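You operate a simulated robot arm through the tools that you are given. There is no shell and no other tool. Be economical: measure what you need, move in short steps, check, and stop when the job is done.

You run a simulated robot arm. Do the job below in one go: nothing can be reset, and whatever is moved stays where it is left.

Task
Put the red block on the grey crate top away on the right rack top shelf. Then fetch the fat red cap and set it on the check bench top. Then put the green cap bottle on the left rack middle shelf. Then switch the brake lever off. The order counts. Set down upright: green cap bottle. The brake lever goes anticlockwise seen from above, to its stop.
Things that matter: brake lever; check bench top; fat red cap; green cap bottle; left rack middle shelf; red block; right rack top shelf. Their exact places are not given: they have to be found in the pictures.

The check looks at the end state, three seconds after you hand in, the way a careful person would. Anything else that was tipped, shoved, dropped, spilled or broken makes it a failure. Lids that push on must go on centred and level and be pressed home; caps that screw on are set level and turned clockwise until they are tight.

Robot
A 6-joint arm with a two-finger gripper on a trunk, on a base that drives. Base frame: it is fixed to the floor where the robot stands at the start and does not move with it; the origin is under the middle of the robot, x ahead of it, y to its left, z up; the surface under the hand at the start is at about z = 760. Units: mm, rad, N and s.
With the tool pointing down near the work surface it reaches from about 100 to 720 mm from the robot's upright axis, wherever it stands. Its first joint turns from -2.897 to 2.897 rad. Places, roughly: brake lever [1100, 4800, 600]; check bench top [5300, 2700, 800]; fat red cap (4x4x3 cm) [700, 900, 800]; green cap bottle [1000, 4750, 750]; left rack middle shelf [500, 2300, 400]; red block (10x6x5 cm) [500, -100, 700]; right rack top shelf [500, 3200, 800]. Payload 2.45 kg.
The TCP is the grasp point between the finger pads, 26 mm short of the fingertips. In the tool frame z runs along the fingers and y along their closing line. Largest opening 96 mm; the body of the gripper starts 69 mm behind the TCP.
Orientation is told as [roll, pitch, yaw] about the base's x, y, z axes, in that order, counted from this pose: with the fingers straight down and closing along the base's y, the tool's x points along the base's -x, its y along +y and its z along -z.

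Tools
- The arm moves only by the tool jog_arm. Its argument "targets" is a list of rows, each a list of 3 entries, a list of its own where there are three numbers: the turn, a rotation vector about the tool's x, y, z in units of 6 degrees (1.0 is 6 degrees), then the shift along the tool's x, y, z in units of 40 mm (1.0 is 40 mm), then the gripper command, from -1 (fully open) to 1 (shut), values between in proportion. In form: [[[wx, wy, wz], [dx, dy, dz], gripper], ...]. A call has 1 to 12 rows; each row shifts and turns the commanded pose from where the row before left it, along the tool's axes as they then stand. A call with a number of a shift or a turn outside -1 to 1 is refused whole. Each row takes 0.2 s and may step no farther than 50 mm and 0.15 rad from the row before; otherwise, or with a gripper value out of range, the whole call is refused. A pose out of reach is approached as far as the arm can. The call stops where the force on the tool passes 40 N (or 10 N more than at its start, if that is more) or the arm is blocked; 0.2 s more then pass. Each finger halts on what it meets, pressing with about 34 N; the grip force reading is that of the motor and also rises with nothing between the fingers. The clock runs only during rows and for 0.2 s after the last one: add rows that do not move to give the fingers time. It gives the time, the measured TCP pose, the force on the tool (base axes), the opening and the grip force at its end, in the units of the frame above (readings bear some noise), with the torque about the TCP (base axes, N m) and any sound that the robot's microphone picked up.
- Cameras (640 x 400 px; columns grow to the right, rows downward): "scene" is now at [31.8, 157.2, 1114.4]; the picture's right is [0.01, -1.00, 0.00], its down [-0.48, -0.01, -0.88] and it looks along [0.88, 0.01, -0.48] (base axes); focal length 269 px, centre (320, 200). "wrist" rides on the gripper at [82, 3, -98] in the tool frame; the picture's right is [-0.04, 1.00, 0.00], its down [-0.73, -0.03, -0.68] and it looks along [-0.68, -0.03, 0.73] (tool axes); focal length 256 px, centre (320, 200).
- get_image(camera): a new picture of that camera. The clock stands still meanwhile.
- slide_trunk(by): slides the trunk up (or, below 0, down) by that many mm; the arm and the scene camera ride with it, the base frame stays. It gives what a move gives, with no picture.
- base_move(legs): drives the robot by 1 to 6 legs, each [ahead, turn to the left] in mm and rad, along the robot's own axes; the way and the turn of a leg run together, so that a leg with both is an arc; at most 1500 mm and 3.142 rad a leg. The arm and the cameras ride along, it lands a little off, and it stops where it bumps. It gives what a move gives.
- turn_head(pan, tilt): turns the head with the scene camera to pan (to the left, within 2.705 rad either way) and tilt (down, from -0.506 to 1.204), counted from straight ahead of the robot. It gives what a move gives.
- point_at(camera, pixels): for up to 12 pixels [column, row] of the newest picture of that camera ("zoom" is the newest enlarged one), the place [x, y, z] in the base frame of the surface seen there, good to about 2 mm. The clock stands still meanwhile.
- enlarge(camera, box): a new picture of the part [left, top, right, bottom] of that camera's present view, enlarged. The clock stands still meanwhile.
- sign_off(): hands the job in; it is judged then, once.

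Keep the steps short. Do not move on a guess: measure, check each grasp and each placing, and mend mistakes. In all there are 110 turns and 98 pictures (those below and enlarged ones count). Leave the gripper open and the arm clear of the work at the hand-in unless told otherwise, and finish with a single line.

The tools are called after "Request:" by a JSON object that holds its "name" and its "arguments". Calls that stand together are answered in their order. jog_arm: Moves the arm, as the interface text tells. Its arguments: {"type":"object","properties":{"targets":{"type":"array","items":{"type":"array"}}},"required":["targets"]} The other tools are called the same way: slide_trunk (by) slides the trunk up or down; base_move (legs) drives the base; turn_head (pan, tilt) turns the head that bears the scene camera; get_image (camera) takes a picture; point_at (camera, pixels) gives the place of the surface under pixels of a picture; enlarge (camera, box) takes an enlarged picture of a part of a camera's view; sign_off () hands the job in.

At the start:

```text
time_s: 0.0
ee_pos: [415.1, 175.4, 988.9]
tcp_rot: [0.0, 0.0, -0.001]
force: [0.8, -0.4, 0.3]
torque: [0.04, 0.0, 0.0]
finger_gap: 95.9
grasp_force: 0.0
trunk travel left (down, up): [-137.0, 13.0]
robot x, y, heading: [0.5, 0.7, 0.002]
head pan, tilt: [0.01, 0.496]
```

scene: 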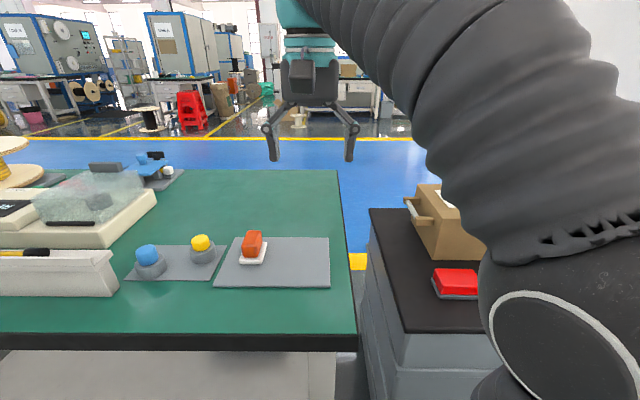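
wrist: 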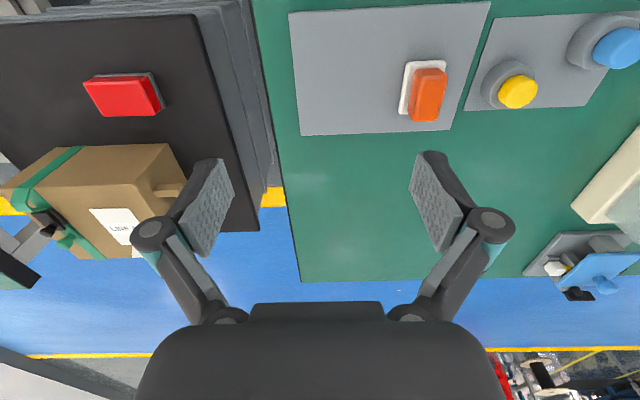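

I see the red block at wrist (124,95) and scene (457,281). I'll measure it and the crate top.

Request:
{"name": "point_at", "arguments": {"camera": "wrist", "pixels": [[84, 82], [152, 73], [164, 105], [102, 116], [122, 95], [60, 130], [120, 40], [200, 120], [150, 155]]}}

Request:
{"name": "enlarge", "arguments": {"camera": "wrist", "box": [40, 40, 240, 165]}}

```text
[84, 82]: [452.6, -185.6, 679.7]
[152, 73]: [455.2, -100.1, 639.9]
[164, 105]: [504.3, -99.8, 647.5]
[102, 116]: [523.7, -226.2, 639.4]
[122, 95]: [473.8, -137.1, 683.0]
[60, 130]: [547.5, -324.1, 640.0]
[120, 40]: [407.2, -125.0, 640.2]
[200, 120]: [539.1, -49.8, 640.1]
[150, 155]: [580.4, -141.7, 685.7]
```

```text
3.20 times, centred on (140, 102) of wrist
```

zoom: 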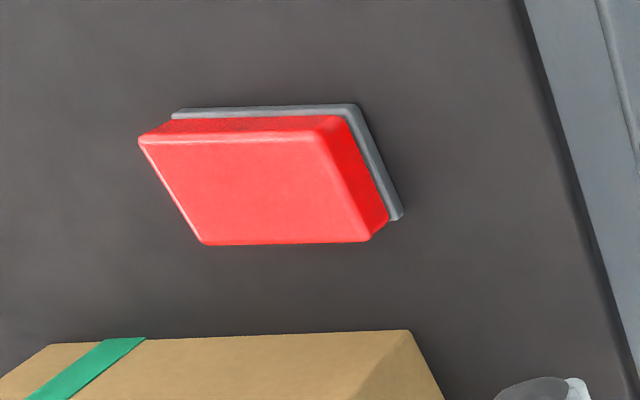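

Request:
{"name": "point_at", "arguments": {"camera": "zoom", "pixels": [[150, 146], [322, 138], [362, 234], [208, 238], [250, 190], [345, 108], [398, 214], [176, 114], [362, 170], [220, 125], [378, 205]]}}

Request:
{"name": "enlarge", "arguments": {"camera": "scene", "box": [380, 180, 500, 320]}}

```text
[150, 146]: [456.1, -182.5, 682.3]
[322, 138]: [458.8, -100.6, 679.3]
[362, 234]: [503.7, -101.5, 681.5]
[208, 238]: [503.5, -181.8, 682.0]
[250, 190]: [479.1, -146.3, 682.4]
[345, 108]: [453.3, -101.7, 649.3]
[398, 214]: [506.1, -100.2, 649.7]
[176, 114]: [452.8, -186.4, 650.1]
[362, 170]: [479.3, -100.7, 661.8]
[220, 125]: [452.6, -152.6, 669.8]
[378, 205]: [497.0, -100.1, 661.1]
```

```text
2.86 times, centred on (440, 250) of scene
```

zoom: 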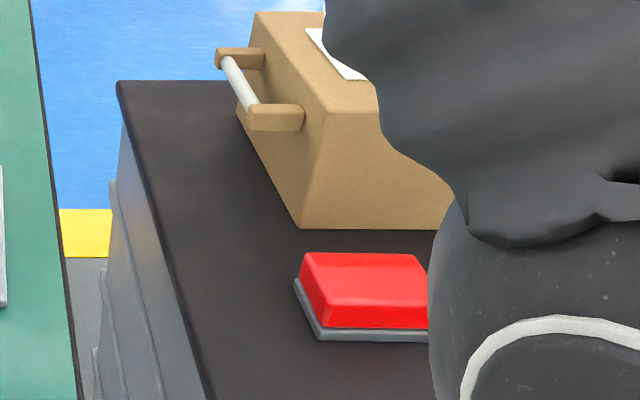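

Block spans x 452–507, y −186…−100, z 640–683. I'll check how close the carton behind it is, and move above the block at z≈800 (free space).

Request:
{"name": "point_at", "arguments": {"camera": "zoom", "pixels": [[310, 222], [330, 115], [260, 20], [360, 180], [425, 225], [255, 118], [280, 112], [440, 240]]}}

Request:
{"name": "jog_arm", "arguments": {"targets": [[[0, 0, 0], [-0.18, -0.883, 0.5], -1], [[0, 0, 0], [-0.18, -0.883, 0.5], -1], [[0, 0, 0], [-0.18, -0.883, 0.5], -1], [[0, 0, 0], [-0.18, -0.883, 0.5], -1], [[0, 0, 0], [-0.18, -0.883, 0.5], -1], [[0, 0, 0], [-0.18, -0.883, 0.5], -1], [[0, 0, 0], [-0.18, -0.883, 0.5], -1], [[0, 0, 0], [-0.18, -0.883, 0.5], -1], [[0, 0, 0], [-0.18, -0.883, 0.5], -1]]}}

```text
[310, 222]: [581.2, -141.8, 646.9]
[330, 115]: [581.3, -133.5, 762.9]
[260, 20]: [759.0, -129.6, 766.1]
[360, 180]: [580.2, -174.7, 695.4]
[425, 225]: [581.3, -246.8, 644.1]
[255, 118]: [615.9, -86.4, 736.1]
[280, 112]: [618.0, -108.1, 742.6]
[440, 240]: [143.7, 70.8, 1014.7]
```

```text
time_s: 2.0
ee_pos: [481.7, -141.7, 809.6]
tcp_rot: [0.001, -0.002, 0.002]
force: [-0.6, 0.3, -0.4]
torque: [0.0, -0.04, 0.0]
finger_gap: 95.9
grasp_force: 0.2
trunk travel left (down, up): [-137.0, 13.0]
robot x, y, heading: [0.2, 0.6, -0.003]
head pan, tilt: [0.01, 0.496]
```

Carton face at x=580, leaves room. Turning the tool 90° (fingers closing along x), with the gripper partly closed to ~72 mm.

Request:
{"name": "jog_arm", "arguments": {"targets": [[[0, 0, 1], [0, 0, 0], -0.5], [[0, 0, 1], [0, 0, 0], -0.5], [[0, 0, 1], [0, 0, 0], -0.5], [[0, 0, 1], [0, 0, 0], -0.5], [[0, 0, 1], [0, 0, 0], -0.5], [[0, 0, 1], [0, 0, 0], -0.5], [[0, 0, 1], [0, 0, 0], -0.5], [[0, 0, 1], [0, 0, 0], -0.5]]}}

Request:
{"name": "jog_arm", "arguments": {"targets": [[[0, 0, 1], [0, 0, 0], -0.5], [[0, 0, 1], [0, 0, 0], -0.5], [[0, 0, 1], [0, 0, 0], -0.5], [[0, 0, 1], [0, 0, 0], -0.5], [[0, 0, 1], [0, 0, 0], -0.5], [[0, 0, 1], [0, 0, 0], -0.5], [[0, 0, 1], [0, 0, 0], -0.5]]}}

Request:
{"name": "get_image", "arguments": {"camera": "wrist"}}

```text
time_s: 3.8
ee_pos: [479.2, -143.4, 809.1]
tcp_rot: [0.0, -0.001, -0.84]
force: [0.5, 0.1, 0.6]
torque: [0.01, -0.01, 0.01]
finger_gap: 72.0
grasp_force: 0.1
trunk travel left (down, up): [-137.0, 13.0]
robot x, y, heading: [-1.2, 0.1, -0.004]
head pan, tilt: [0.01, 0.496]
```

```text
time_s: 5.4
ee_pos: [479.5, -142.9, 808.3]
tcp_rot: [0.0, -0.001, -1.573]
force: [0.9, -1.2, -0.1]
torque: [-0.03, 0.0, 0.0]
finger_gap: 71.9
grasp_force: 0.1
trunk travel left (down, up): [-137.0, 13.0]
robot x, y, heading: [0.1, 3.1, -0.004]
head pan, tilt: [0.01, 0.496]
```

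```text
93 pictures are left
```

wrist: 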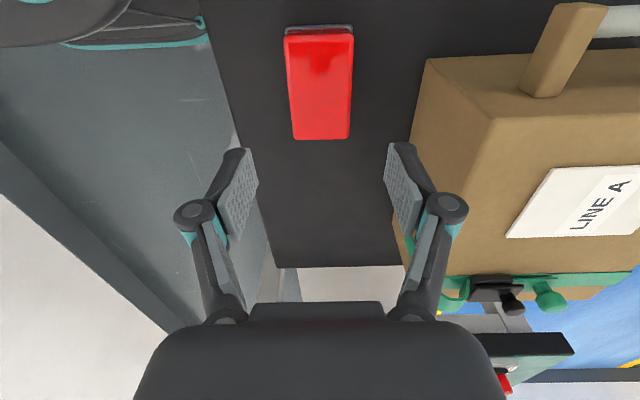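

Aligned over the block. Descending 140 mm to TCP z≈668.

Request:
{"name": "jog_arm", "arguments": {"targets": [[[0, 0, 0], [0, 0, 0.7], -0.5], [[0, 0, 0], [0, 0, 0.7], -0.5], [[0, 0, 0], [0, 0, 0.7], -0.5], [[0, 0, 0], [0, 0, 0.7], -0.5], [[0, 0, 0], [0, 0, 0.7], -0.5], [[0, 0, 0], [0, 0, 0], 1], [[0, 0, 0], [0, 0, 0], 1], [[0, 0, 0], [0, 0, 0], 1]]}}

Request:
{"name": "jog_arm", "arguments": {"targets": [[[0, 0, 0], [0, 0, -0.5], 1], [[0, 0, 0], [0, 0, -1], 1], [[0, 0, 0], [0, 0, -1], 1]]}}

Request:
{"name": "get_image", "arguments": {"camera": "wrist"}}

```text
time_s: 7.2
ee_pos: [479.0, -144.1, 669.0]
tcp_rot: [0.001, 0.0, -1.571]
force: [0.4, -0.1, -0.4]
torque: [-0.01, 0.01, -0.01]
finger_gap: 57.2
grasp_force: 33.7
trunk travel left (down, up): [-137.0, 13.0]
robot x, y, heading: [-2.4, -2.4, -0.001]
head pan, tilt: [0.01, 0.496]
```

```text
time_s: 8.0
ee_pos: [478.9, -141.5, 768.5]
tcp_rot: [0.001, -0.001, -1.572]
force: [0.4, -0.2, -1.2]
torque: [-0.01, 0.01, -0.03]
finger_gap: 57.1
grasp_force: 34.1
trunk travel left (down, up): [-137.0, 13.0]
robot x, y, heading: [-2.3, 1.0, 0.002]
head pan, tilt: [0.01, 0.496]
```

```text
92 pictures are left
```

wrist: 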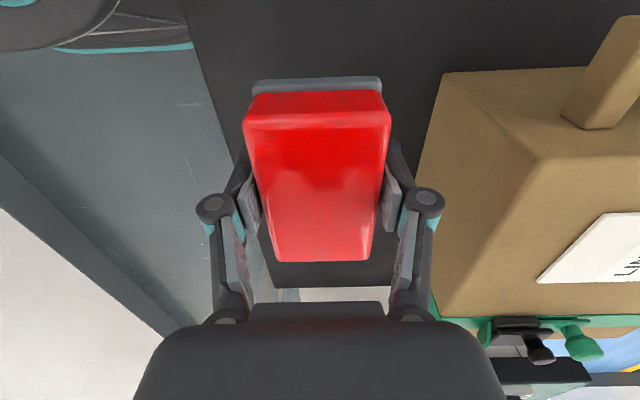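

Block held with its base (gap 57, steady). Lifting higher and looking left to see the lane and racks.

Request:
{"name": "jog_arm", "arguments": {"targets": [[[0, 0, 0], [0, 0, -1], 1], [[0, 0, 0], [0, 0, -1], 1], [[0, 0, 0], [0, 0, -1], 1], [[0, 0, 0], [0, 0, -1], 1], [[0, 0, 0], [0, 0, -1], 1], [[0, 0, 0], [0, 0, -1], 1]]}}

Request:
{"name": "turn_head", "arguments": {"pan": 1.4, "tilt": 0.3}}

Request:
{"name": "get_image", "arguments": {"camera": "scene"}}

```text
time_s: 9.4
ee_pos: [476.3, -142.1, 985.7]
tcp_rot: [0.004, -0.002, -1.571]
force: [0.4, -0.9, -0.7]
torque: [0.04, -0.01, 0.02]
finger_gap: 57.0
grasp_force: 33.9
out of reach, approached as far as the arm can: row 6
trunk travel left (down, up): [-137.0, 13.0]
robot x, y, heading: [1.1, -4.1, -0.002]
head pan, tilt: [0.01, 0.496]
```

```text
time_s: 10.9
ee_pos: [477.1, -141.7, 985.4]
tcp_rot: [0.002, -0.001, -1.57]
force: [0.2, 0.3, -0.6]
torque: [0.0, 0.02, -0.03]
finger_gap: 57.1
grasp_force: 33.4
trunk travel left (down, up): [-137.0, 13.0]
robot x, y, heading: [-0.9, -5.3, 0.001]
head pan, tilt: [1.4, 0.3]
```

```text
91 pictures are left
```

scene: 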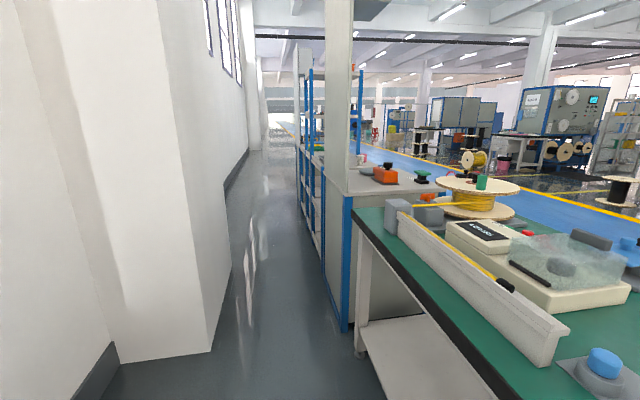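

A lane runs along +y behind the benches, past a wall pillar. Measuring the lane.

Request:
{"name": "point_at", "arguments": {"camera": "scene", "pixels": [[118, 358], [210, 350], [230, 270], [345, 330], [300, 210], [252, 150], [360, 350], [215, 200], [355, 210], [310, 100], [470, 370], [275, 180]]}}

Request:
{"name": "enlarge", "arguments": {"camera": "scene", "box": [240, 40, 440, 240]}}

```text
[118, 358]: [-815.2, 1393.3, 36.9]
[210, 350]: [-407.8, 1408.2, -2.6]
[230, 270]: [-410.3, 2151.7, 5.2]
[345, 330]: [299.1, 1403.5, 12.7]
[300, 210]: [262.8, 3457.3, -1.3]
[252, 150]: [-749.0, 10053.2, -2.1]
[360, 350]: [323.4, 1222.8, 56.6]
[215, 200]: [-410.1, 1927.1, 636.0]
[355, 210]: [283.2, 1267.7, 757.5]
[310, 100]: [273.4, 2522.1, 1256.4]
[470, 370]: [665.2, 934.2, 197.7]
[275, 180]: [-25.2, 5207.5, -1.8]
```

```text
2.00 times, centred on (340, 140) of scene
```

zoom: 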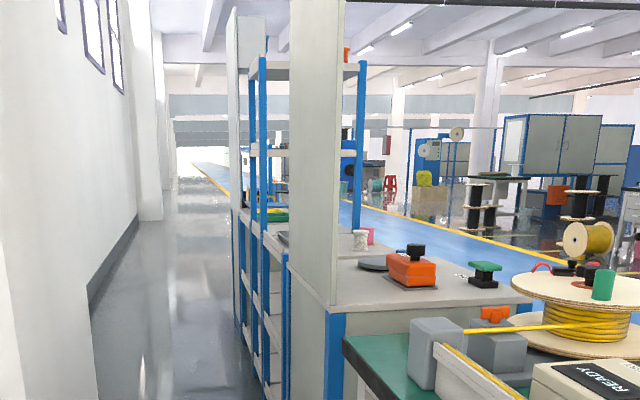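

The rack naming (right = larger y) suggests they may open toward the blue aisle. Looking to the right for ways to the aisle.

Request:
{"name": "turn_head", "arguments": {"pan": -1.3, "tilt": 0.35}}

Request:
{"name": "get_image", "arguments": {"camera": "scene"}}

Request:
{"name": "turn_head", "arguments": {"pan": 0.75, "tilt": 0.15}}

Request:
{"name": "get_image", "arguments": {"camera": "scene"}}

```text
time_s: 13.3
ee_pos: [476.7, -142.4, 985.8]
tcp_rot: [0.003, -0.001, -1.571]
force: [-0.5, -0.1, -1.3]
torque: [-0.01, -0.04, 0.02]
finger_gap: 57.2
grasp_force: 33.8
trunk travel left (down, up): [-137.0, 13.0]
robot x, y, heading: [-0.4, -1.0, -0.001]
head pan, tilt: [-1.3, 0.351]
```

```text
89 pictures are left
```

scene: 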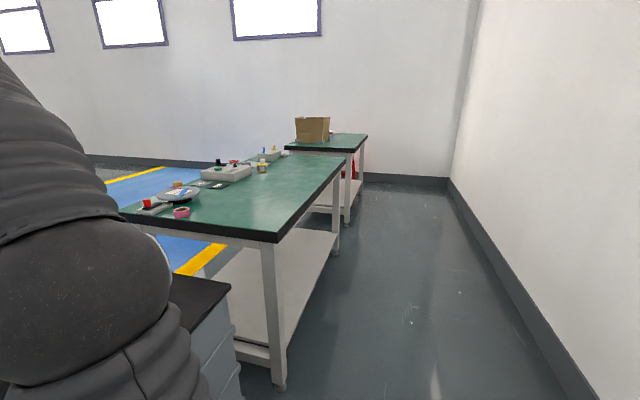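

```text
time_s: 15.3
ee_pos: [476.6, -143.1, 985.2]
tcp_rot: [0.007, -0.003, -1.57]
force: [0.3, -0.1, -1.5]
torque: [-0.01, 0.0, -0.02]
finger_gap: 57.2
grasp_force: 34.0
trunk travel left (down, up): [-137.0, 13.0]
robot x, y, heading: [1.9, -2.2, 0.0]
head pan, tilt: [0.75, 0.15]
```

```text
88 pictures are left
```

scene: 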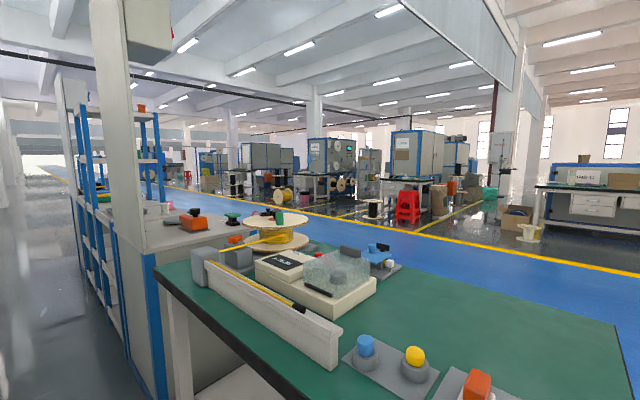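

Benches block the direct way; the lane along +y is the route. I'll turn left to face along the lane (arm at z≈985, clear of everything on the bench) and look.

Request:
{"name": "base_move", "arguments": {"legs": [[0, 1.62]]}}

Request:
{"name": "turn_head", "arguments": {"pan": 0, "tilt": 0.35}}

Request:
{"name": "get_image", "arguments": {"camera": "scene"}}

```text
time_s: 19.6
ee_pos: [128.3, 480.4, 984.1]
tcp_rot: [0.002, -0.001, 0.026]
force: [0.1, 0.0, -0.4]
torque: [-0.02, -0.01, 0.0]
finger_gap: 57.0
grasp_force: 33.7
trunk travel left (down, up): [-137.0, 13.0]
robot x, y, heading: [1.1, 0.6, 1.597]
head pan, tilt: [0.75, 0.15]
```

```text
time_s: 20.7
ee_pos: [128.9, 481.2, 985.5]
tcp_rot: [0.005, -0.002, 0.026]
force: [-0.2, 1.1, 0.2]
torque: [0.0, 0.02, 0.01]
finger_gap: 57.3
grasp_force: 33.9
trunk travel left (down, up): [-137.0, 13.0]
robot x, y, heading: [1.2, 2.3, 1.597]
head pan, tilt: [0.0, 0.351]
```

```text
87 pictures are left
```

scene: 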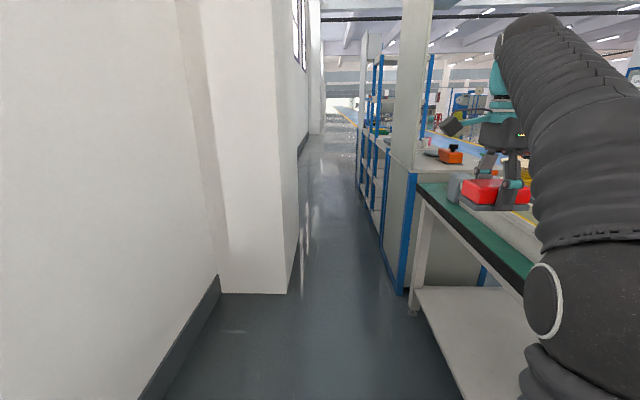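

The tool rides right of the robot's middle; I'll swing it 150 mm left so it drives through the middle of the lane.

Request:
{"name": "jog_arm", "arguments": {"targets": [[[0, 0, 0], [0.95, 0, 0], 1], [[0, 0, 0], [0.95, 0, 0], 1], [[0, 0, 0], [0.95, 0, 0], 1], [[0, 0, 0], [0.95, 0, 0], 1]]}}

Request:
{"name": "base_move", "arguments": {"legs": [[1100, 0.0]]}}

Request:
{"name": "turn_head", "arguments": {"pan": -0.7, "tilt": 0.35}}

Request:
{"name": "get_image", "arguments": {"camera": "scene"}}

```text
time_s: 21.7
ee_pos: [-21.3, 476.0, 986.5]
tcp_rot: [0.002, -0.002, 0.028]
force: [-0.2, 1.0, -0.2]
torque: [-0.01, 0.04, 0.02]
finger_gap: 57.0
grasp_force: 34.1
trunk travel left (down, up): [-137.0, 13.0]
robot x, y, heading: [-2.3, -1.6, 1.595]
head pan, tilt: [0.0, 0.351]
```

```text
time_s: 27.4
ee_pos: [-47.2, 1581.2, 986.0]
tcp_rot: [0.003, -0.001, 0.024]
force: [0.0, -0.2, 0.5]
torque: [0.01, 0.02, -0.03]
finger_gap: 57.0
grasp_force: 33.6
trunk travel left (down, up): [-137.0, 13.0]
robot x, y, heading: [-28.2, 1102.5, 1.601]
head pan, tilt: [0.0, 0.351]
```

```text
time_s: 28.4
ee_pos: [-48.1, 1581.0, 986.5]
tcp_rot: [0.004, 0.0, 0.024]
force: [-0.5, -0.3, -0.8]
torque: [0.02, 0.03, -0.01]
finger_gap: 56.7
grasp_force: 34.2
trunk travel left (down, up): [-137.0, 13.0]
robot x, y, heading: [-31.6, 1104.0, 1.597]
head pan, tilt: [-0.7, 0.351]
```

```text
86 pictures are left
```

scene: 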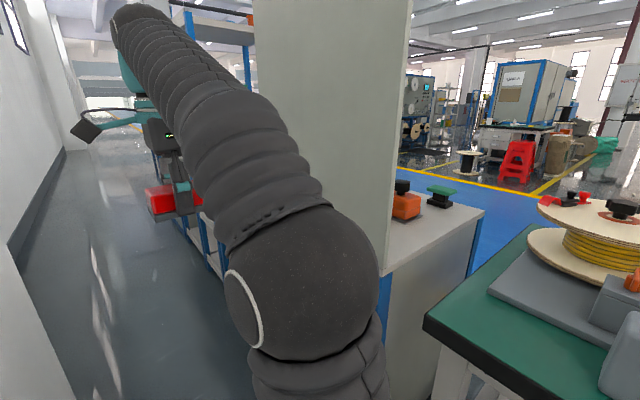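

Lane is clear ahead. Driving on 900 mm, then looking at the rack side.

Request:
{"name": "base_move", "arguments": {"legs": [[900, -0.03]]}}

Request:
{"name": "turn_head", "arguments": {"pan": -1.5, "tilt": 0.5}}

Request:
{"name": "get_image", "arguments": {"camera": "scene"}}

Request:
{"name": "turn_head", "arguments": {"pan": -0.4, "tilt": 0.35}}

Request:
{"name": "get_image", "arguments": {"camera": "scene"}}

```text
time_s: 33.2
ee_pos: [-40.7, 2482.8, 986.9]
tcp_rot: [0.004, -0.003, -0.005]
force: [0.0, 0.5, -0.8]
torque: [-0.04, -0.02, -0.01]
finger_gap: 56.8
grasp_force: 34.3
trunk travel left (down, up): [-137.0, 13.0]
robot x, y, heading: [-33.9, 2006.6, 1.563]
head pan, tilt: [-0.7, 0.351]
```

```text
time_s: 34.3
ee_pos: [-41.2, 2483.7, 986.9]
tcp_rot: [0.003, -0.001, -0.004]
force: [0.6, 0.6, -1.4]
torque: [0.03, 0.02, -0.02]
finger_gap: 57.0
grasp_force: 33.9
trunk travel left (down, up): [-137.0, 13.0]
robot x, y, heading: [-34.6, 2004.7, 1.564]
head pan, tilt: [-1.499, 0.499]
```

```text
85 pictures are left
```

scene: 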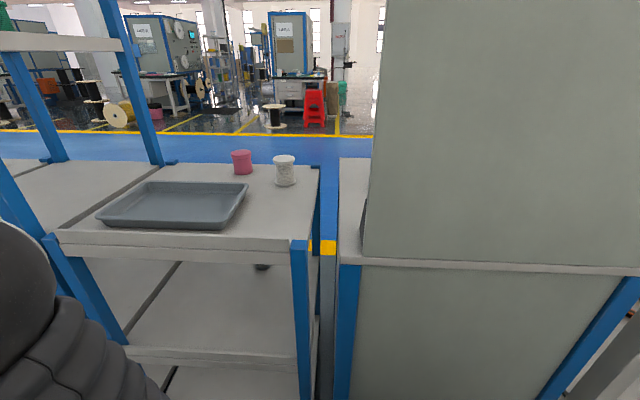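

```text
time_s: 35.6
ee_pos: [-40.9, 2483.1, 987.5]
tcp_rot: [0.004, -0.001, -0.005]
force: [0.4, 0.2, 0.7]
torque: [0.02, -0.02, -0.02]
finger_gap: 57.1
grasp_force: 34.0
trunk travel left (down, up): [-137.0, 13.0]
robot x, y, heading: [-36.2, 2007.1, 1.564]
head pan, tilt: [-0.4, 0.351]
```

```text
84 pictures are left
```

scene: 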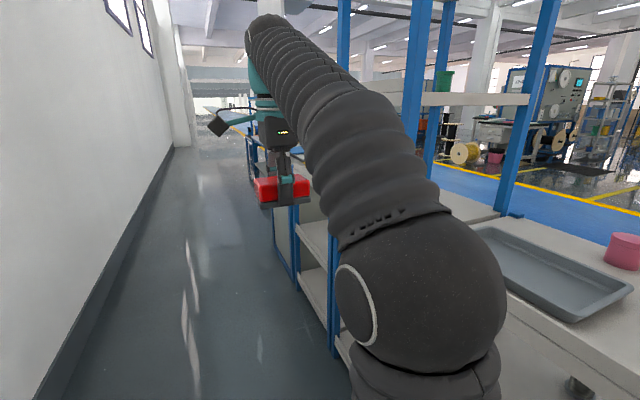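

Racks are open to the lane: rack A here has a tray and tubs on its top. Driving on toward y≈2900 and looking at the second rack.

Request:
{"name": "base_move", "arguments": {"legs": [[900, 0.0]]}}

Request:
{"name": "turn_head", "arguments": {"pan": -1.5, "tilt": 0.5}}

Request:
{"name": "get_image", "arguments": {"camera": "scene"}}

Request:
{"name": "turn_head", "arguments": {"pan": -0.8, "tilt": 0.35}}

Request:
{"name": "get_image", "arguments": {"camera": "scene"}}

```text
time_s: 40.4
ee_pos: [-11.0, 3387.6, 986.8]
tcp_rot: [0.003, -0.002, -0.033]
force: [0.8, 0.2, 0.1]
torque: [-0.04, -0.01, -0.02]
finger_gap: 57.1
grasp_force: 34.3
trunk travel left (down, up): [-137.0, 13.0]
robot x, y, heading: [-19.2, 2910.0, 1.539]
head pan, tilt: [-0.4, 0.351]
```

```text
time_s: 41.7
ee_pos: [-11.1, 3388.4, 987.1]
tcp_rot: [0.005, -0.002, -0.033]
force: [-0.3, -0.1, -0.7]
torque: [0.02, -0.02, 0.0]
finger_gap: 57.2
grasp_force: 33.8
trunk travel left (down, up): [-137.0, 13.0]
robot x, y, heading: [-18.8, 2913.2, 1.537]
head pan, tilt: [-1.499, 0.499]
```

```text
83 pictures are left
```

scene: 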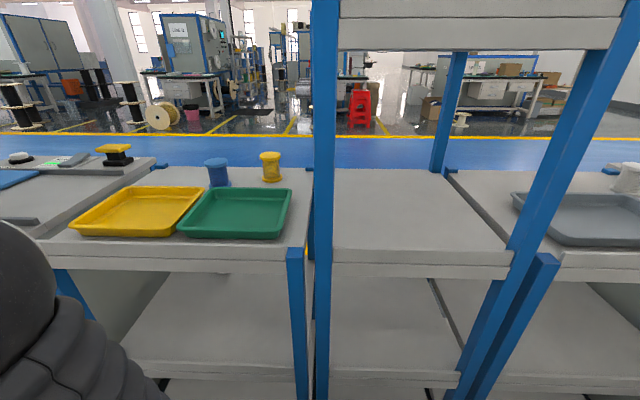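

```text
time_s: 42.8
ee_pos: [-11.8, 3388.5, 986.8]
tcp_rot: [0.003, -0.002, -0.033]
force: [0.2, -0.8, 0.0]
torque: [0.0, -0.01, 0.0]
finger_gap: 57.0
grasp_force: 34.1
trunk travel left (down, up): [-137.0, 13.0]
robot x, y, heading: [-16.5, 2910.6, 1.534]
head pan, tilt: [-0.799, 0.351]
```

```text
82 pictures are left
```

scene: 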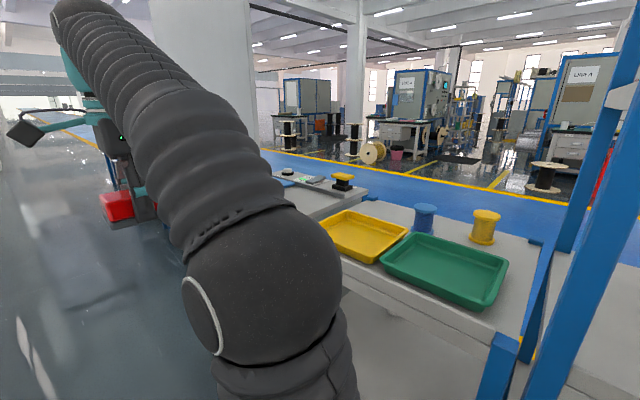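

Request:
{"name": "point_at", "arguments": {"camera": "scene", "pixels": [[520, 335], [400, 305], [350, 240], [450, 270], [300, 220], [425, 215], [485, 225], [370, 205], [600, 200], [550, 340], [530, 245], [498, 320]]}}

Request:
{"name": "turn_head", "arguments": {"pan": -1.45, "tilt": 0.6}}

Request:
{"name": "get_image", "arguments": {"camera": "scene"}}

Request:
{"name": "point_at", "arguments": {"camera": "scene", "pixels": [[150, 205], [230, 205], [205, 150], [270, 140], [120, 245], [270, 255], [200, 310], [420, 200], [420, 300], [580, 205], [300, 130], [30, 250]]}}

```text
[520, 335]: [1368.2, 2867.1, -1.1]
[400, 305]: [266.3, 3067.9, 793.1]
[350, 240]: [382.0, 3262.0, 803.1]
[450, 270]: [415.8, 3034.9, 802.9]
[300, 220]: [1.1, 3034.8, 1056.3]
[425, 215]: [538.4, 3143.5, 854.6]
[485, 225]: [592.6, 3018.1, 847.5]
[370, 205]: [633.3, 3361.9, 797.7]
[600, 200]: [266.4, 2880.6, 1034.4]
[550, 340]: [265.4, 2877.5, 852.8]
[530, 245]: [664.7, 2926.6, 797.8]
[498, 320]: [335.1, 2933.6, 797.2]
```

```text
time_s: 43.8
ee_pos: [-10.5, 3387.6, 986.1]
tcp_rot: [0.004, -0.002, -0.034]
force: [-0.8, 0.0, -0.1]
torque: [0.01, -0.03, 0.01]
finger_gap: 57.0
grasp_force: 34.7
trunk travel left (down, up): [-137.0, 13.0]
robot x, y, heading: [-20.7, 2911.5, 1.539]
head pan, tilt: [-1.45, 0.6]
```

```text
81 pictures are left
```

scene: 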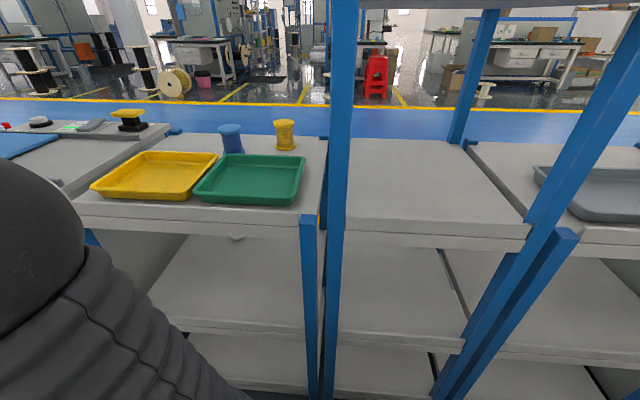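

```text
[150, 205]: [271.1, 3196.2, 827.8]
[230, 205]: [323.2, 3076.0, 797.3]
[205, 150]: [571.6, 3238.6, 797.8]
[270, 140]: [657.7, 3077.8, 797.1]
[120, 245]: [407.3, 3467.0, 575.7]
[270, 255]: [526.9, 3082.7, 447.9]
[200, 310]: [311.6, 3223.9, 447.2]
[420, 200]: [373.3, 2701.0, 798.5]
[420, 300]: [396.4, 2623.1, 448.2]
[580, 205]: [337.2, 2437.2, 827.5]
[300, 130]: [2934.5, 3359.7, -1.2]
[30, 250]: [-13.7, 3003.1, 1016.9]
```

Request:
{"name": "enlarge", "arguments": {"camera": "scene", "box": [60, 90, 340, 265]}}

Request:
{"name": "point_at", "arguments": {"camera": "zoom", "pixels": [[70, 235], [135, 140], [355, 145], [300, 250], [335, 145], [310, 230], [535, 265], [560, 150], [215, 125], [460, 140], [600, 130], [30, 275]]}}

```text
2.29 times, centred on (200, 178) of scene
```

zoom: 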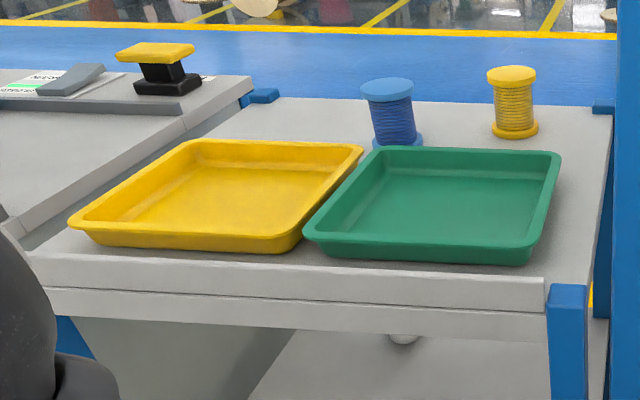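

```text
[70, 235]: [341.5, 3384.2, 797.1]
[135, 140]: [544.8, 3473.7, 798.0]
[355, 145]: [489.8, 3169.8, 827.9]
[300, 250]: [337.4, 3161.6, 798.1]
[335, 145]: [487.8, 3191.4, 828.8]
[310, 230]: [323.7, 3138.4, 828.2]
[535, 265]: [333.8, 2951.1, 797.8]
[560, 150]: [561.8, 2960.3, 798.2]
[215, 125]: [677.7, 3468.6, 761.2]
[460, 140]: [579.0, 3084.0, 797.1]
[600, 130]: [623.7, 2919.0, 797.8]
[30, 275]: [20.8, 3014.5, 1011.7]
```

Right rack top shelf z=797; trays occupy x 325–495, the spools sit at y<3160. Free spot behind the yellow tray around (600, 3310). I'll drive to y≈3290 slightly left of lane, then turn right to face the shelf; arm at z≈985 clears trays.

Request:
{"name": "base_move", "arguments": {"legs": [[0, 0.16], [385, 0], [0, -1.7]]}}

Request:
{"name": "turn_head", "arguments": {"pan": 0, "tilt": 0.5}}

Request:
{"name": "get_image", "arguments": {"camera": "scene"}}

Request:
{"name": "get_image", "arguments": {"camera": "wrist"}}

```text
time_s: 49.1
ee_pos: [213.8, 3676.5, 988.0]
tcp_rot: [0.003, 0.011, -0.653]
force: [-23.5, 10.2, 1.3]
torque: [-1.25, -2.77, 0.14]
finger_gap: 56.9
grasp_force: 34.0
trunk travel left (down, up): [-137.0, 13.0]
robot x, y, heading: [-66.0, 3295.4, 0.907]
head pan, tilt: [-1.45, 0.6]
stopped in leg 3: the force on the tool passed its limit at 123 N (the readings are from after the stop); the commanded pose is now the measured one
```

```text
time_s: 50.7
ee_pos: [213.7, 3676.2, 989.1]
tcp_rot: [0.003, 0.011, -0.655]
force: [-34.1, 13.9, 1.4]
torque: [-1.58, -4.14, 0.05]
finger_gap: 57.1
grasp_force: 34.3
trunk travel left (down, up): [-137.0, 13.0]
robot x, y, heading: [-68.5, 3296.5, 0.904]
head pan, tilt: [0.0, 0.499]
```

```text
79 pictures are left
```

scene: 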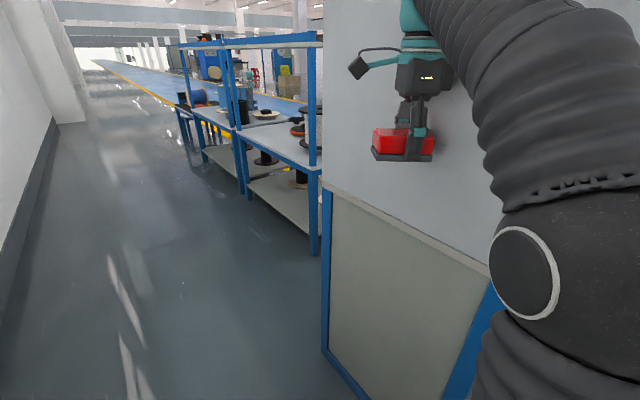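

```text
78 pictures are left
```

wrist: 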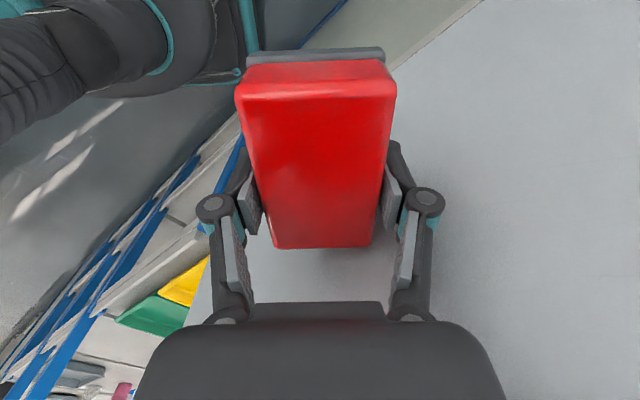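

The tool bumped a tall panel left of the shelf (y≳3480). It's a fixed panel; backing off by turning left again.

Request:
{"name": "base_move", "arguments": {"legs": [[0, 0.2]]}}

Request:
{"name": "get_image", "arguments": {"camera": "scene"}}

Request:
{"name": "point_at", "arguments": {"camera": "scene", "pixels": [[420, 60], [400, 200], [330, 100], [460, 150], [440, 300], [360, 330]]}}

```text
time_s: 51.8
ee_pos: [137.0, 3723.3, 986.9]
tcp_rot: [0.0, 0.012, -0.456]
force: [-0.1, 0.3, -1.0]
torque: [0.01, -0.03, 0.02]
finger_gap: 57.2
grasp_force: 34.1
trunk travel left (down, up): [-137.0, 13.0]
robot x, y, heading: [-69.6, 3291.4, 1.103]
head pan, tilt: [0.0, 0.499]
```

```text
77 pictures are left
```

scene: 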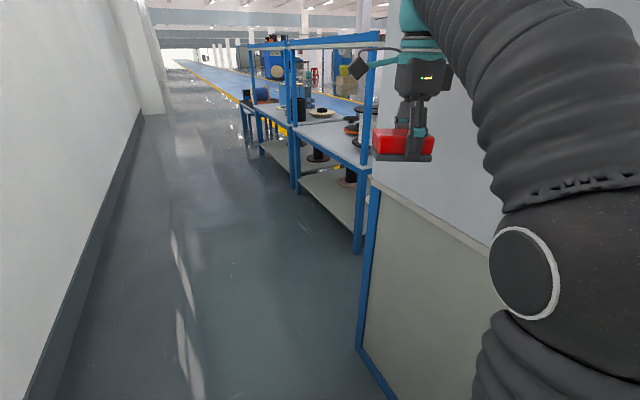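

```text
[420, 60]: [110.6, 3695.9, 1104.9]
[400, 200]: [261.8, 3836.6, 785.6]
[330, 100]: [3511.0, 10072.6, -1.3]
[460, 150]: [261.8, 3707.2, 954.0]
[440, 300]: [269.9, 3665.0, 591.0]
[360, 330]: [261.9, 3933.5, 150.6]
```

Panel face is at x=262, upright and unmoved. I'll retract the tool toward the robot by 280 mm before turning.

Request:
{"name": "jog_arm", "arguments": {"targets": [[[0, 0, 0], [0, -1, 0], 1], [[0, 0, 0], [0, -1, 0], 1], [[0, 0, 0], [0, -1, 0], 1], [[0, 0, 0], [0, -1, 0], 1], [[0, 0, 0], [0, -1, 0], 1], [[0, 0, 0], [0, -1, 0], 1], [[0, 0, 0], [0, -0.8, 0], 1]]}}

Request:
{"name": "get_image", "arguments": {"camera": "scene"}}

```text
time_s: 53.4
ee_pos: [20.8, 3490.6, 960.0]
tcp_rot: [0.003, 0.013, -0.456]
force: [0.8, 0.8, -0.9]
torque: [-0.05, -0.01, -0.01]
finger_gap: 56.8
grasp_force: 34.4
out of reach, approached as far as the arm can: row 5, 6, 7
trunk travel left (down, up): [-137.0, 13.0]
robot x, y, heading: [-69.6, 3293.9, 1.1]
head pan, tilt: [0.0, 0.499]
```

```text
76 pictures are left
```

scene: 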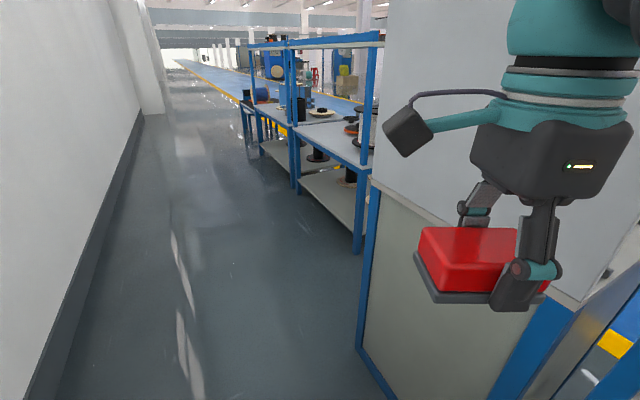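

Tool now 217 mm from the axis. Turning right to face +x.

Request:
{"name": "base_move", "arguments": {"legs": [[0, -1.1]]}}

Request:
{"name": "get_image", "arguments": {"camera": "scene"}}

```text
time_s: 56.6
ee_pos: [146.2, 3302.6, 961.8]
tcp_rot: [0.004, 0.012, -1.566]
force: [-0.3, -0.7, -0.4]
torque: [-0.04, -0.02, 0.02]
finger_gap: 57.3
grasp_force: 34.2
trunk travel left (down, up): [-137.0, 13.0]
robot x, y, heading: [-68.7, 3294.3, -0.006]
head pan, tilt: [0.0, 0.499]
```

```text
75 pictures are left
```

scene: 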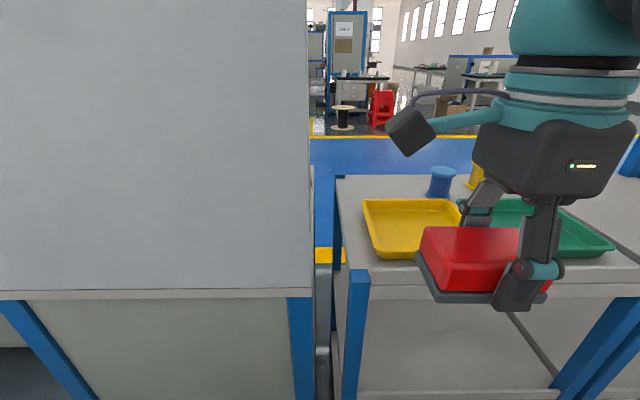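

Request:
{"name": "enlarge", "arguments": {"camera": "scene", "box": [290, 150, 530, 300]}}

Request:
{"name": "point_at", "arguments": {"camera": "zoom", "pixels": [[40, 200], [52, 60], [135, 75], [170, 300], [200, 135], [230, 280], [370, 115], [300, 90], [400, 125], [440, 100], [250, 100], [60, 280]]}}

```text
2.67 times, centred on (410, 225) of scene
```

zoom: 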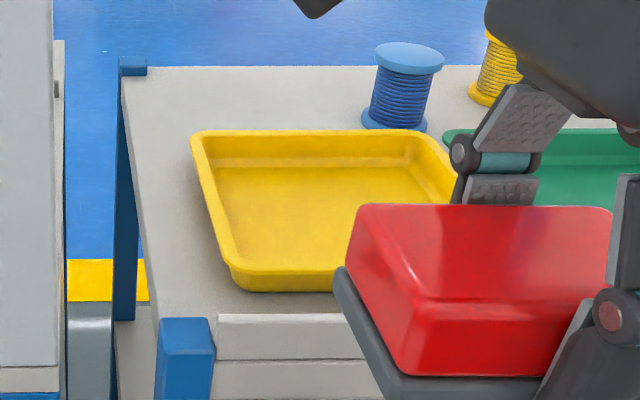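

```text
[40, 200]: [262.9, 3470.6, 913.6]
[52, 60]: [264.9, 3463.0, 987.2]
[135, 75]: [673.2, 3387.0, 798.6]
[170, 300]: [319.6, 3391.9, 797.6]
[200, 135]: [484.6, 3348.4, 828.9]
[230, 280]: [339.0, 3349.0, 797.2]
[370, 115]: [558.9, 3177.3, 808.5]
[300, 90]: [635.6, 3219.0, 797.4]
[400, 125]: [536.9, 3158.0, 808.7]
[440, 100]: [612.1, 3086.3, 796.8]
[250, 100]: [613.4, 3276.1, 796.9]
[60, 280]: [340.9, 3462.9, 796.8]
```

Free area x 505–690, y 3190–3395. Target block centre (590, 3277). Shift right 26 mm, then forward over the tray while coming down to z≈885 (block bottom ≈856 > tray rim 828).

Request:
{"name": "jog_arm", "arguments": {"targets": [[[-0.11, 0, 0], [-0.65, 0, 0], 1], [[0, 0, 0], [0, 0.95, 0], 1], [[0, 0, 0], [0, 0.95, 0], 1], [[0, 0, 0], [0, 0.95, 0], 1], [[0, 0, 0], [0, 0.95, 0], 1], [[0, 0, 0], [0, 0.95, 0.25], 1], [[0, 0, 0], [0, 0.95, 0.25], 1], [[0, 0, 0], [0, 0.95, 0.3], 1], [[0, 0, 0], [0, 0.95, 0.3], 1], [[0, 0, 0], [0, 0.95, 0.35], 1], [[0, 0, 0], [0, 0.95, 0.4], 1], [[0, 0, 0], [0, 0.95, 0], 1]]}}

Request:
{"name": "get_image", "arguments": {"camera": "scene"}}

Request:
{"name": "get_image", "arguments": {"camera": "wrist"}}

```text
time_s: 59.2
ee_pos: [565.3, 3278.9, 894.3]
tcp_rot: [0.018, 0.013, -1.567]
force: [-1.0, -0.5, 0.1]
torque: [0.0, -0.07, -0.02]
finger_gap: 56.9
grasp_force: 33.8
trunk travel left (down, up): [-137.0, 13.0]
robot x, y, heading: [-66.1, 3297.0, -0.004]
head pan, tilt: [0.0, 0.499]
```

```text
73 pictures are left
```

scene: 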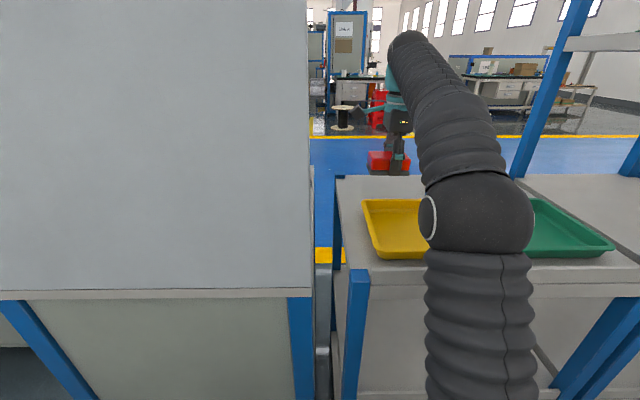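

```text
72 pictures are left
```

wrist: 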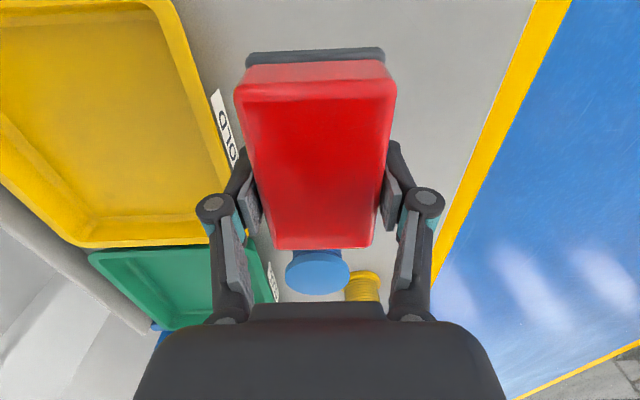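

Levelling the tool (roll 0.018, pitch 0.013) and checking the shelf extent in the wrist view.

Request:
{"name": "jog_arm", "arguments": {"targets": [[[0.17, -0.12, 0], [0, 0.55, 0], 1]]}}

Request:
{"name": "get_image", "arguments": {"camera": "wrist"}}

Request:
{"name": "point_at", "arguments": {"camera": "wrist", "pixels": [[420, 100], [470, 80], [440, 180], [210, 110], [225, 60], [300, 270], [180, 60], [310, 30], [440, 20], [220, 130]]}}

```text
time_s: 59.6
ee_pos: [587.1, 3278.8, 894.0]
tcp_rot: [-0.002, -0.001, -1.566]
force: [-0.5, 0.5, 0.1]
torque: [0.0, -0.02, -0.01]
finger_gap: 57.1
grasp_force: 34.3
trunk travel left (down, up): [-137.0, 13.0]
robot x, y, heading: [-68.8, 3299.8, -0.007]
head pan, tilt: [0.0, 0.499]
```

```text
71 pictures are left
```

wrist: 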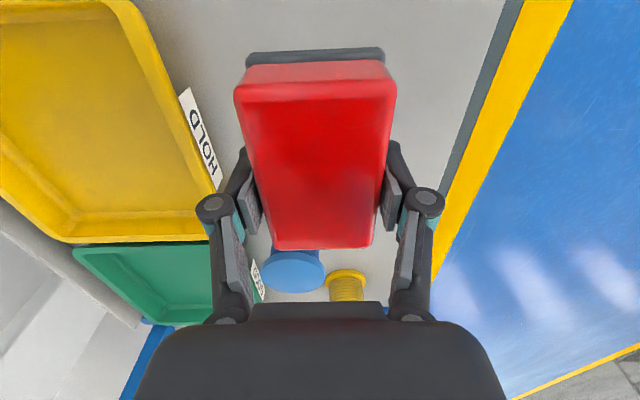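

```text
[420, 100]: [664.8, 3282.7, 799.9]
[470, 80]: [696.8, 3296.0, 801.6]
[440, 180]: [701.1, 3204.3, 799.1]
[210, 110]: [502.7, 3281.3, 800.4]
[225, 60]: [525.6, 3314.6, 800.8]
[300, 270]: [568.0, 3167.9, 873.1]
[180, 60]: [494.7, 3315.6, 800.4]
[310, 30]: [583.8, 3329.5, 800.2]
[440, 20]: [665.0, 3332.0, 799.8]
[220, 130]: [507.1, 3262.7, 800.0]
```

Spot is clear (shelf edge x≈700). Lowering to z≈828.

Request:
{"name": "jog_arm", "arguments": {"targets": [[[0, 0, 0], [0, 0, 0.6], 1], [[0, 0, 0], [0, 0, 0.6], 1], [[0, 0, 0], [0, 0, 0.35], 1], [[0, 0, 0], [0, 0, 0.1], 1]]}}

```text
time_s: 60.6
ee_pos: [588.3, 3279.8, 828.6]
tcp_rot: [-0.002, 0.0, -1.565]
force: [-0.1, 0.1, -0.1]
torque: [0.02, -0.02, 0.03]
finger_gap: 57.1
grasp_force: 34.0
trunk travel left (down, up): [-137.0, 13.0]
robot x, y, heading: [-66.5, 3296.7, -0.004]
head pan, tilt: [0.0, 0.499]
```

No contact yet; easing down in 1 mm steps.

Request:
{"name": "jog_arm", "arguments": {"targets": [[[0, 0, 0], [0, 0, 0.03], 1], [[0, 0, 0], [0, 0, 0.03], 1]]}}

```text
time_s: 61.2
ee_pos: [587.2, 3279.4, 826.9]
tcp_rot: [0.003, 0.001, -1.566]
force: [2.3, -0.5, 16.1]
torque: [-0.63, -0.08, 0.09]
finger_gap: 57.1
grasp_force: 34.0
trunk travel left (down, up): [-137.0, 13.0]
robot x, y, heading: [-64.6, 3294.4, -0.006]
head pan, tilt: [0.0, 0.499]
```

Contact (16 N). Opening, then lifting straight up.

Request:
{"name": "jog_arm", "arguments": {"targets": [[[0, 0, 0], [0, 0, 0], -0.5], [[0, 0, 0], [0, 0, 0], -0.5], [[0, 0, 0], [0, 0, -0.5], -0.5], [[0, 0, 0], [0, 0, -1], -0.5], [[0, 0, 0], [0, 0, -1], -0.5]]}}

Request:
{"name": "get_image", "arguments": {"camera": "wrist"}}

```text
time_s: 62.4
ee_pos: [577.7, 3279.6, 913.5]
tcp_rot: [-0.001, -0.001, -1.565]
force: [0.6, -0.1, -0.7]
torque: [-0.01, 0.09, 0.04]
finger_gap: 71.9
grasp_force: 0.1
out of reach, approached as far as the arm can: row 5
trunk travel left (down, up): [-137.0, 13.0]
robot x, y, heading: [-67.9, 3296.1, -0.004]
head pan, tilt: [0.0, 0.499]
```

```text
70 pictures are left
```

wrist: 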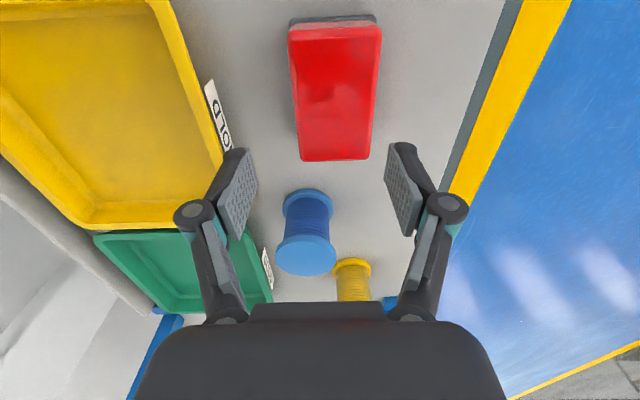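

Block stands flat on the shelf. Retracting the arm to the robot.

Request:
{"name": "jog_arm", "arguments": {"targets": [[[0, 0, 0], [0, -1, 0], -0.5], [[0, 0, 0], [0, -1, 0], -0.5], [[0, 0, 0], [0, -1, -0.1], -0.5], [[0, 0, 0], [0, -1, -0.2], -0.5], [[0, 0, 0], [0, -1, -0.2], -0.5], [[0, 0, 0], [0, -1, -0.2], -0.5], [[0, 0, 0], [0, -1, -0.2], -0.5], [[0, 0, 0], [0, -1, -0.1], -0.5], [[0, 0, 0], [0, -1, 0], -0.5], [[0, 0, 0], [0, -1, 0], -0.5], [[0, 0, 0], [0, -0.7, 0], -0.5]]}}

Request:
{"name": "base_move", "arguments": {"legs": [[0, -1.565]]}}

Request:
{"name": "turn_head", "arguments": {"pan": 0.2, "tilt": 0.35}}

Request:
{"name": "get_image", "arguments": {"camera": "scene"}}

```text
time_s: 64.8
ee_pos: [151.0, 3277.8, 951.3]
tcp_rot: [-0.004, 0.001, -1.567]
force: [0.0, 0.1, -0.9]
torque: [0.01, 0.06, -0.02]
finger_gap: 72.1
grasp_force: 0.0
trunk travel left (down, up): [-137.0, 13.0]
robot x, y, heading: [-67.5, 3292.9, -0.011]
head pan, tilt: [0.0, 0.499]
```

```text
time_s: 69.0
ee_pos: [-78.8, 3077.5, 953.5]
tcp_rot: [-0.002, 0.001, -3.107]
force: [0.7, -0.8, 0.8]
torque: [0.03, -0.01, -0.02]
finger_gap: 72.0
grasp_force: 0.1
trunk travel left (down, up): [-137.0, 13.0]
robot x, y, heading: [-66.4, 3297.5, -1.548]
head pan, tilt: [0.0, 0.499]
```

```text
time_s: 69.7
ee_pos: [-78.6, 3077.8, 952.8]
tcp_rot: [-0.001, -0.002, -3.108]
force: [0.3, 0.6, 0.6]
torque: [0.03, 0.0, 0.03]
finger_gap: 71.8
grasp_force: 0.0
trunk travel left (down, up): [-137.0, 13.0]
robot x, y, heading: [-68.0, 3298.5, -1.549]
head pan, tilt: [0.201, 0.351]
```

```text
69 pictures are left
```

scene: 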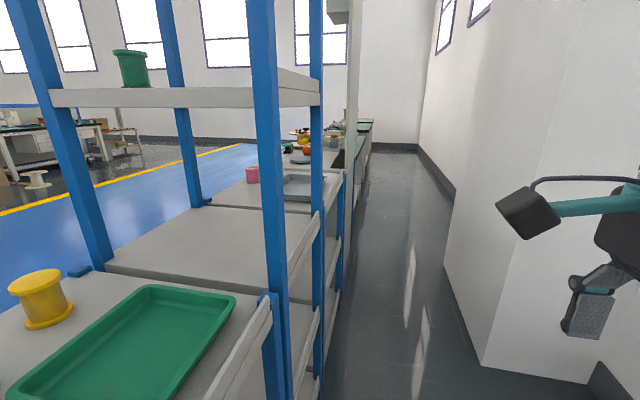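

Lane is clear behind. Driving to y≈900 then turning to face the bench.

Request:
{"name": "base_move", "arguments": {"legs": [[1200, 0], [1200, 0]]}}

Request:
{"name": "turn_head", "arguments": {"pan": 1.3, "tilt": 0.45}}

Request:
{"name": "get_image", "arguments": {"camera": "scene"}}

```text
time_s: 81.5
ee_pos: [-19.5, 673.2, 952.3]
tcp_rot: [-0.001, -0.001, -3.108]
force: [0.3, 0.2, -0.5]
torque: [-0.01, 0.01, 0.03]
finger_gap: 71.9
grasp_force: 0.1
trunk travel left (down, up): [-137.0, 13.0]
robot x, y, heading: [-8.2, 891.9, -1.548]
head pan, tilt: [0.201, 0.351]
```

```text
time_s: 82.8
ee_pos: [-19.2, 673.2, 951.9]
tcp_rot: [-0.002, -0.001, -3.107]
force: [0.3, -0.1, 0.0]
torque: [0.01, 0.0, 0.01]
finger_gap: 71.9
grasp_force: 0.1
trunk travel left (down, up): [-137.0, 13.0]
robot x, y, heading: [-7.6, 892.7, -1.549]
head pan, tilt: [1.3, 0.45]
```

```text
68 pictures are left
```

scene: 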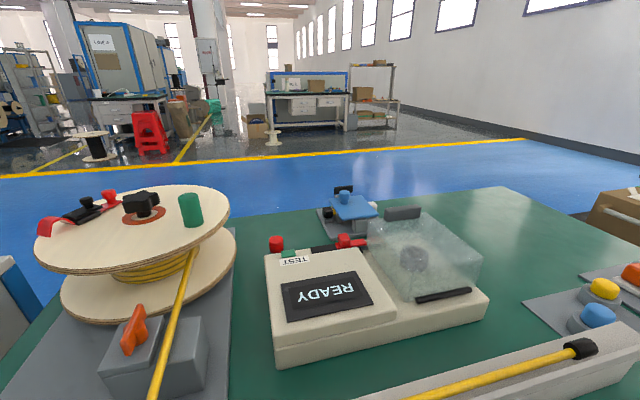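

Request:
{"name": "enlarge", "arguments": {"camera": "scene", "box": [30, 160, 390, 385]}}

Request:
{"name": "enlarge", "arguments": {"camera": "scene", "box": [250, 170, 410, 270]}}

Request:
{"name": "point_at", "arguments": {"camera": "scene", "pixels": [[276, 245], [270, 248], [345, 241], [108, 196], [45, 228], [276, 239], [190, 210], [143, 204], [320, 265], [390, 240], [350, 205], [250, 290]]}}

```text
1.78 times, centred on (210, 272) of scene
```

zoom: 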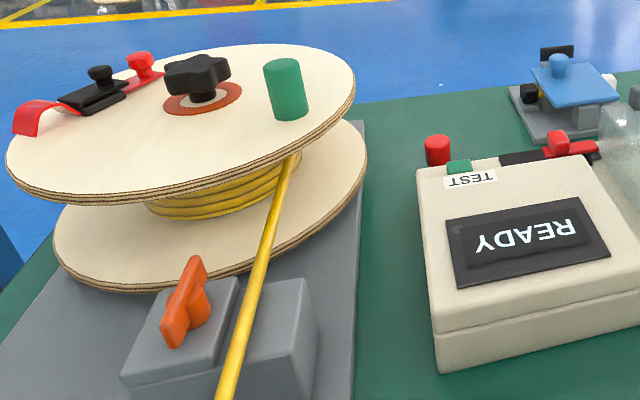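

```text
4.00 times, centred on (330, 220) of scene
```

zoom: 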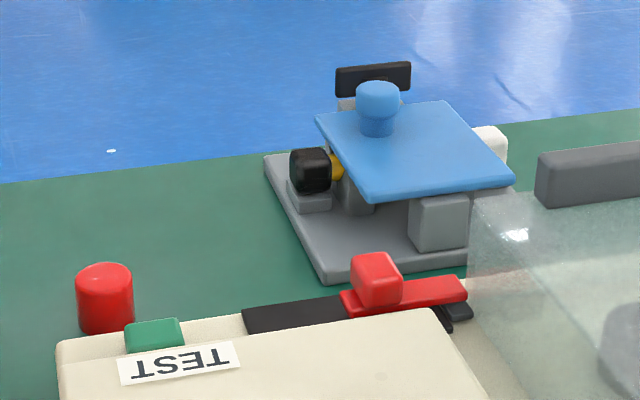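

```text
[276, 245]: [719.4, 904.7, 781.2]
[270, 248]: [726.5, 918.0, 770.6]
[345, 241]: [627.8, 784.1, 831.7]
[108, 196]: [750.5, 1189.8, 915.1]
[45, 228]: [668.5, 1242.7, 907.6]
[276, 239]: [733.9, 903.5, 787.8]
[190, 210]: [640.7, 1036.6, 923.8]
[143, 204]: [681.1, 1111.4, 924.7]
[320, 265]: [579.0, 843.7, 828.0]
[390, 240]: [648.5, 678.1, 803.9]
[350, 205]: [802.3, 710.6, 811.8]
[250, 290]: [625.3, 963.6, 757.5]
```

The fat red cap is at about (735, 904), top z 788, on the bench behind the READY box. Measuring surroundings: spool discs and box edge.

Request:
{"name": "point_at", "arguments": {"camera": "zoom", "pixels": [[78, 290], [105, 270], [132, 290], [105, 332], [62, 345], [150, 325], [105, 360], [350, 260], [270, 320], [240, 250]]}}

Request:
{"name": "point_at", "arguments": {"camera": "scene", "pixels": [[228, 205], [234, 250], [200, 235], [228, 270], [225, 330], [60, 365], [275, 350], [330, 395], [238, 220]]}}

```text
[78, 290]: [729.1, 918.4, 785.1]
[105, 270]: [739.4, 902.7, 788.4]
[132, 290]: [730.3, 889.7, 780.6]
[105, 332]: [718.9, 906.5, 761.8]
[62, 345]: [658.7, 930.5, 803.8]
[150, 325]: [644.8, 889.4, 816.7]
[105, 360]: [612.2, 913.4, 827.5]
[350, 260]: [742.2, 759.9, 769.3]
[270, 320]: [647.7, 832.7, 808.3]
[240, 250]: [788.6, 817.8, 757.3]
```

```text
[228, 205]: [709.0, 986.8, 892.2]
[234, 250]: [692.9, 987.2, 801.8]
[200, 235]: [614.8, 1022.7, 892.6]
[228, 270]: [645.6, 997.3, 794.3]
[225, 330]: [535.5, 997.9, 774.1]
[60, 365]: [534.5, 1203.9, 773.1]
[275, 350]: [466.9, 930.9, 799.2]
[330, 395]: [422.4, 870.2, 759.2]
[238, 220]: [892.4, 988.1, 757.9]
```

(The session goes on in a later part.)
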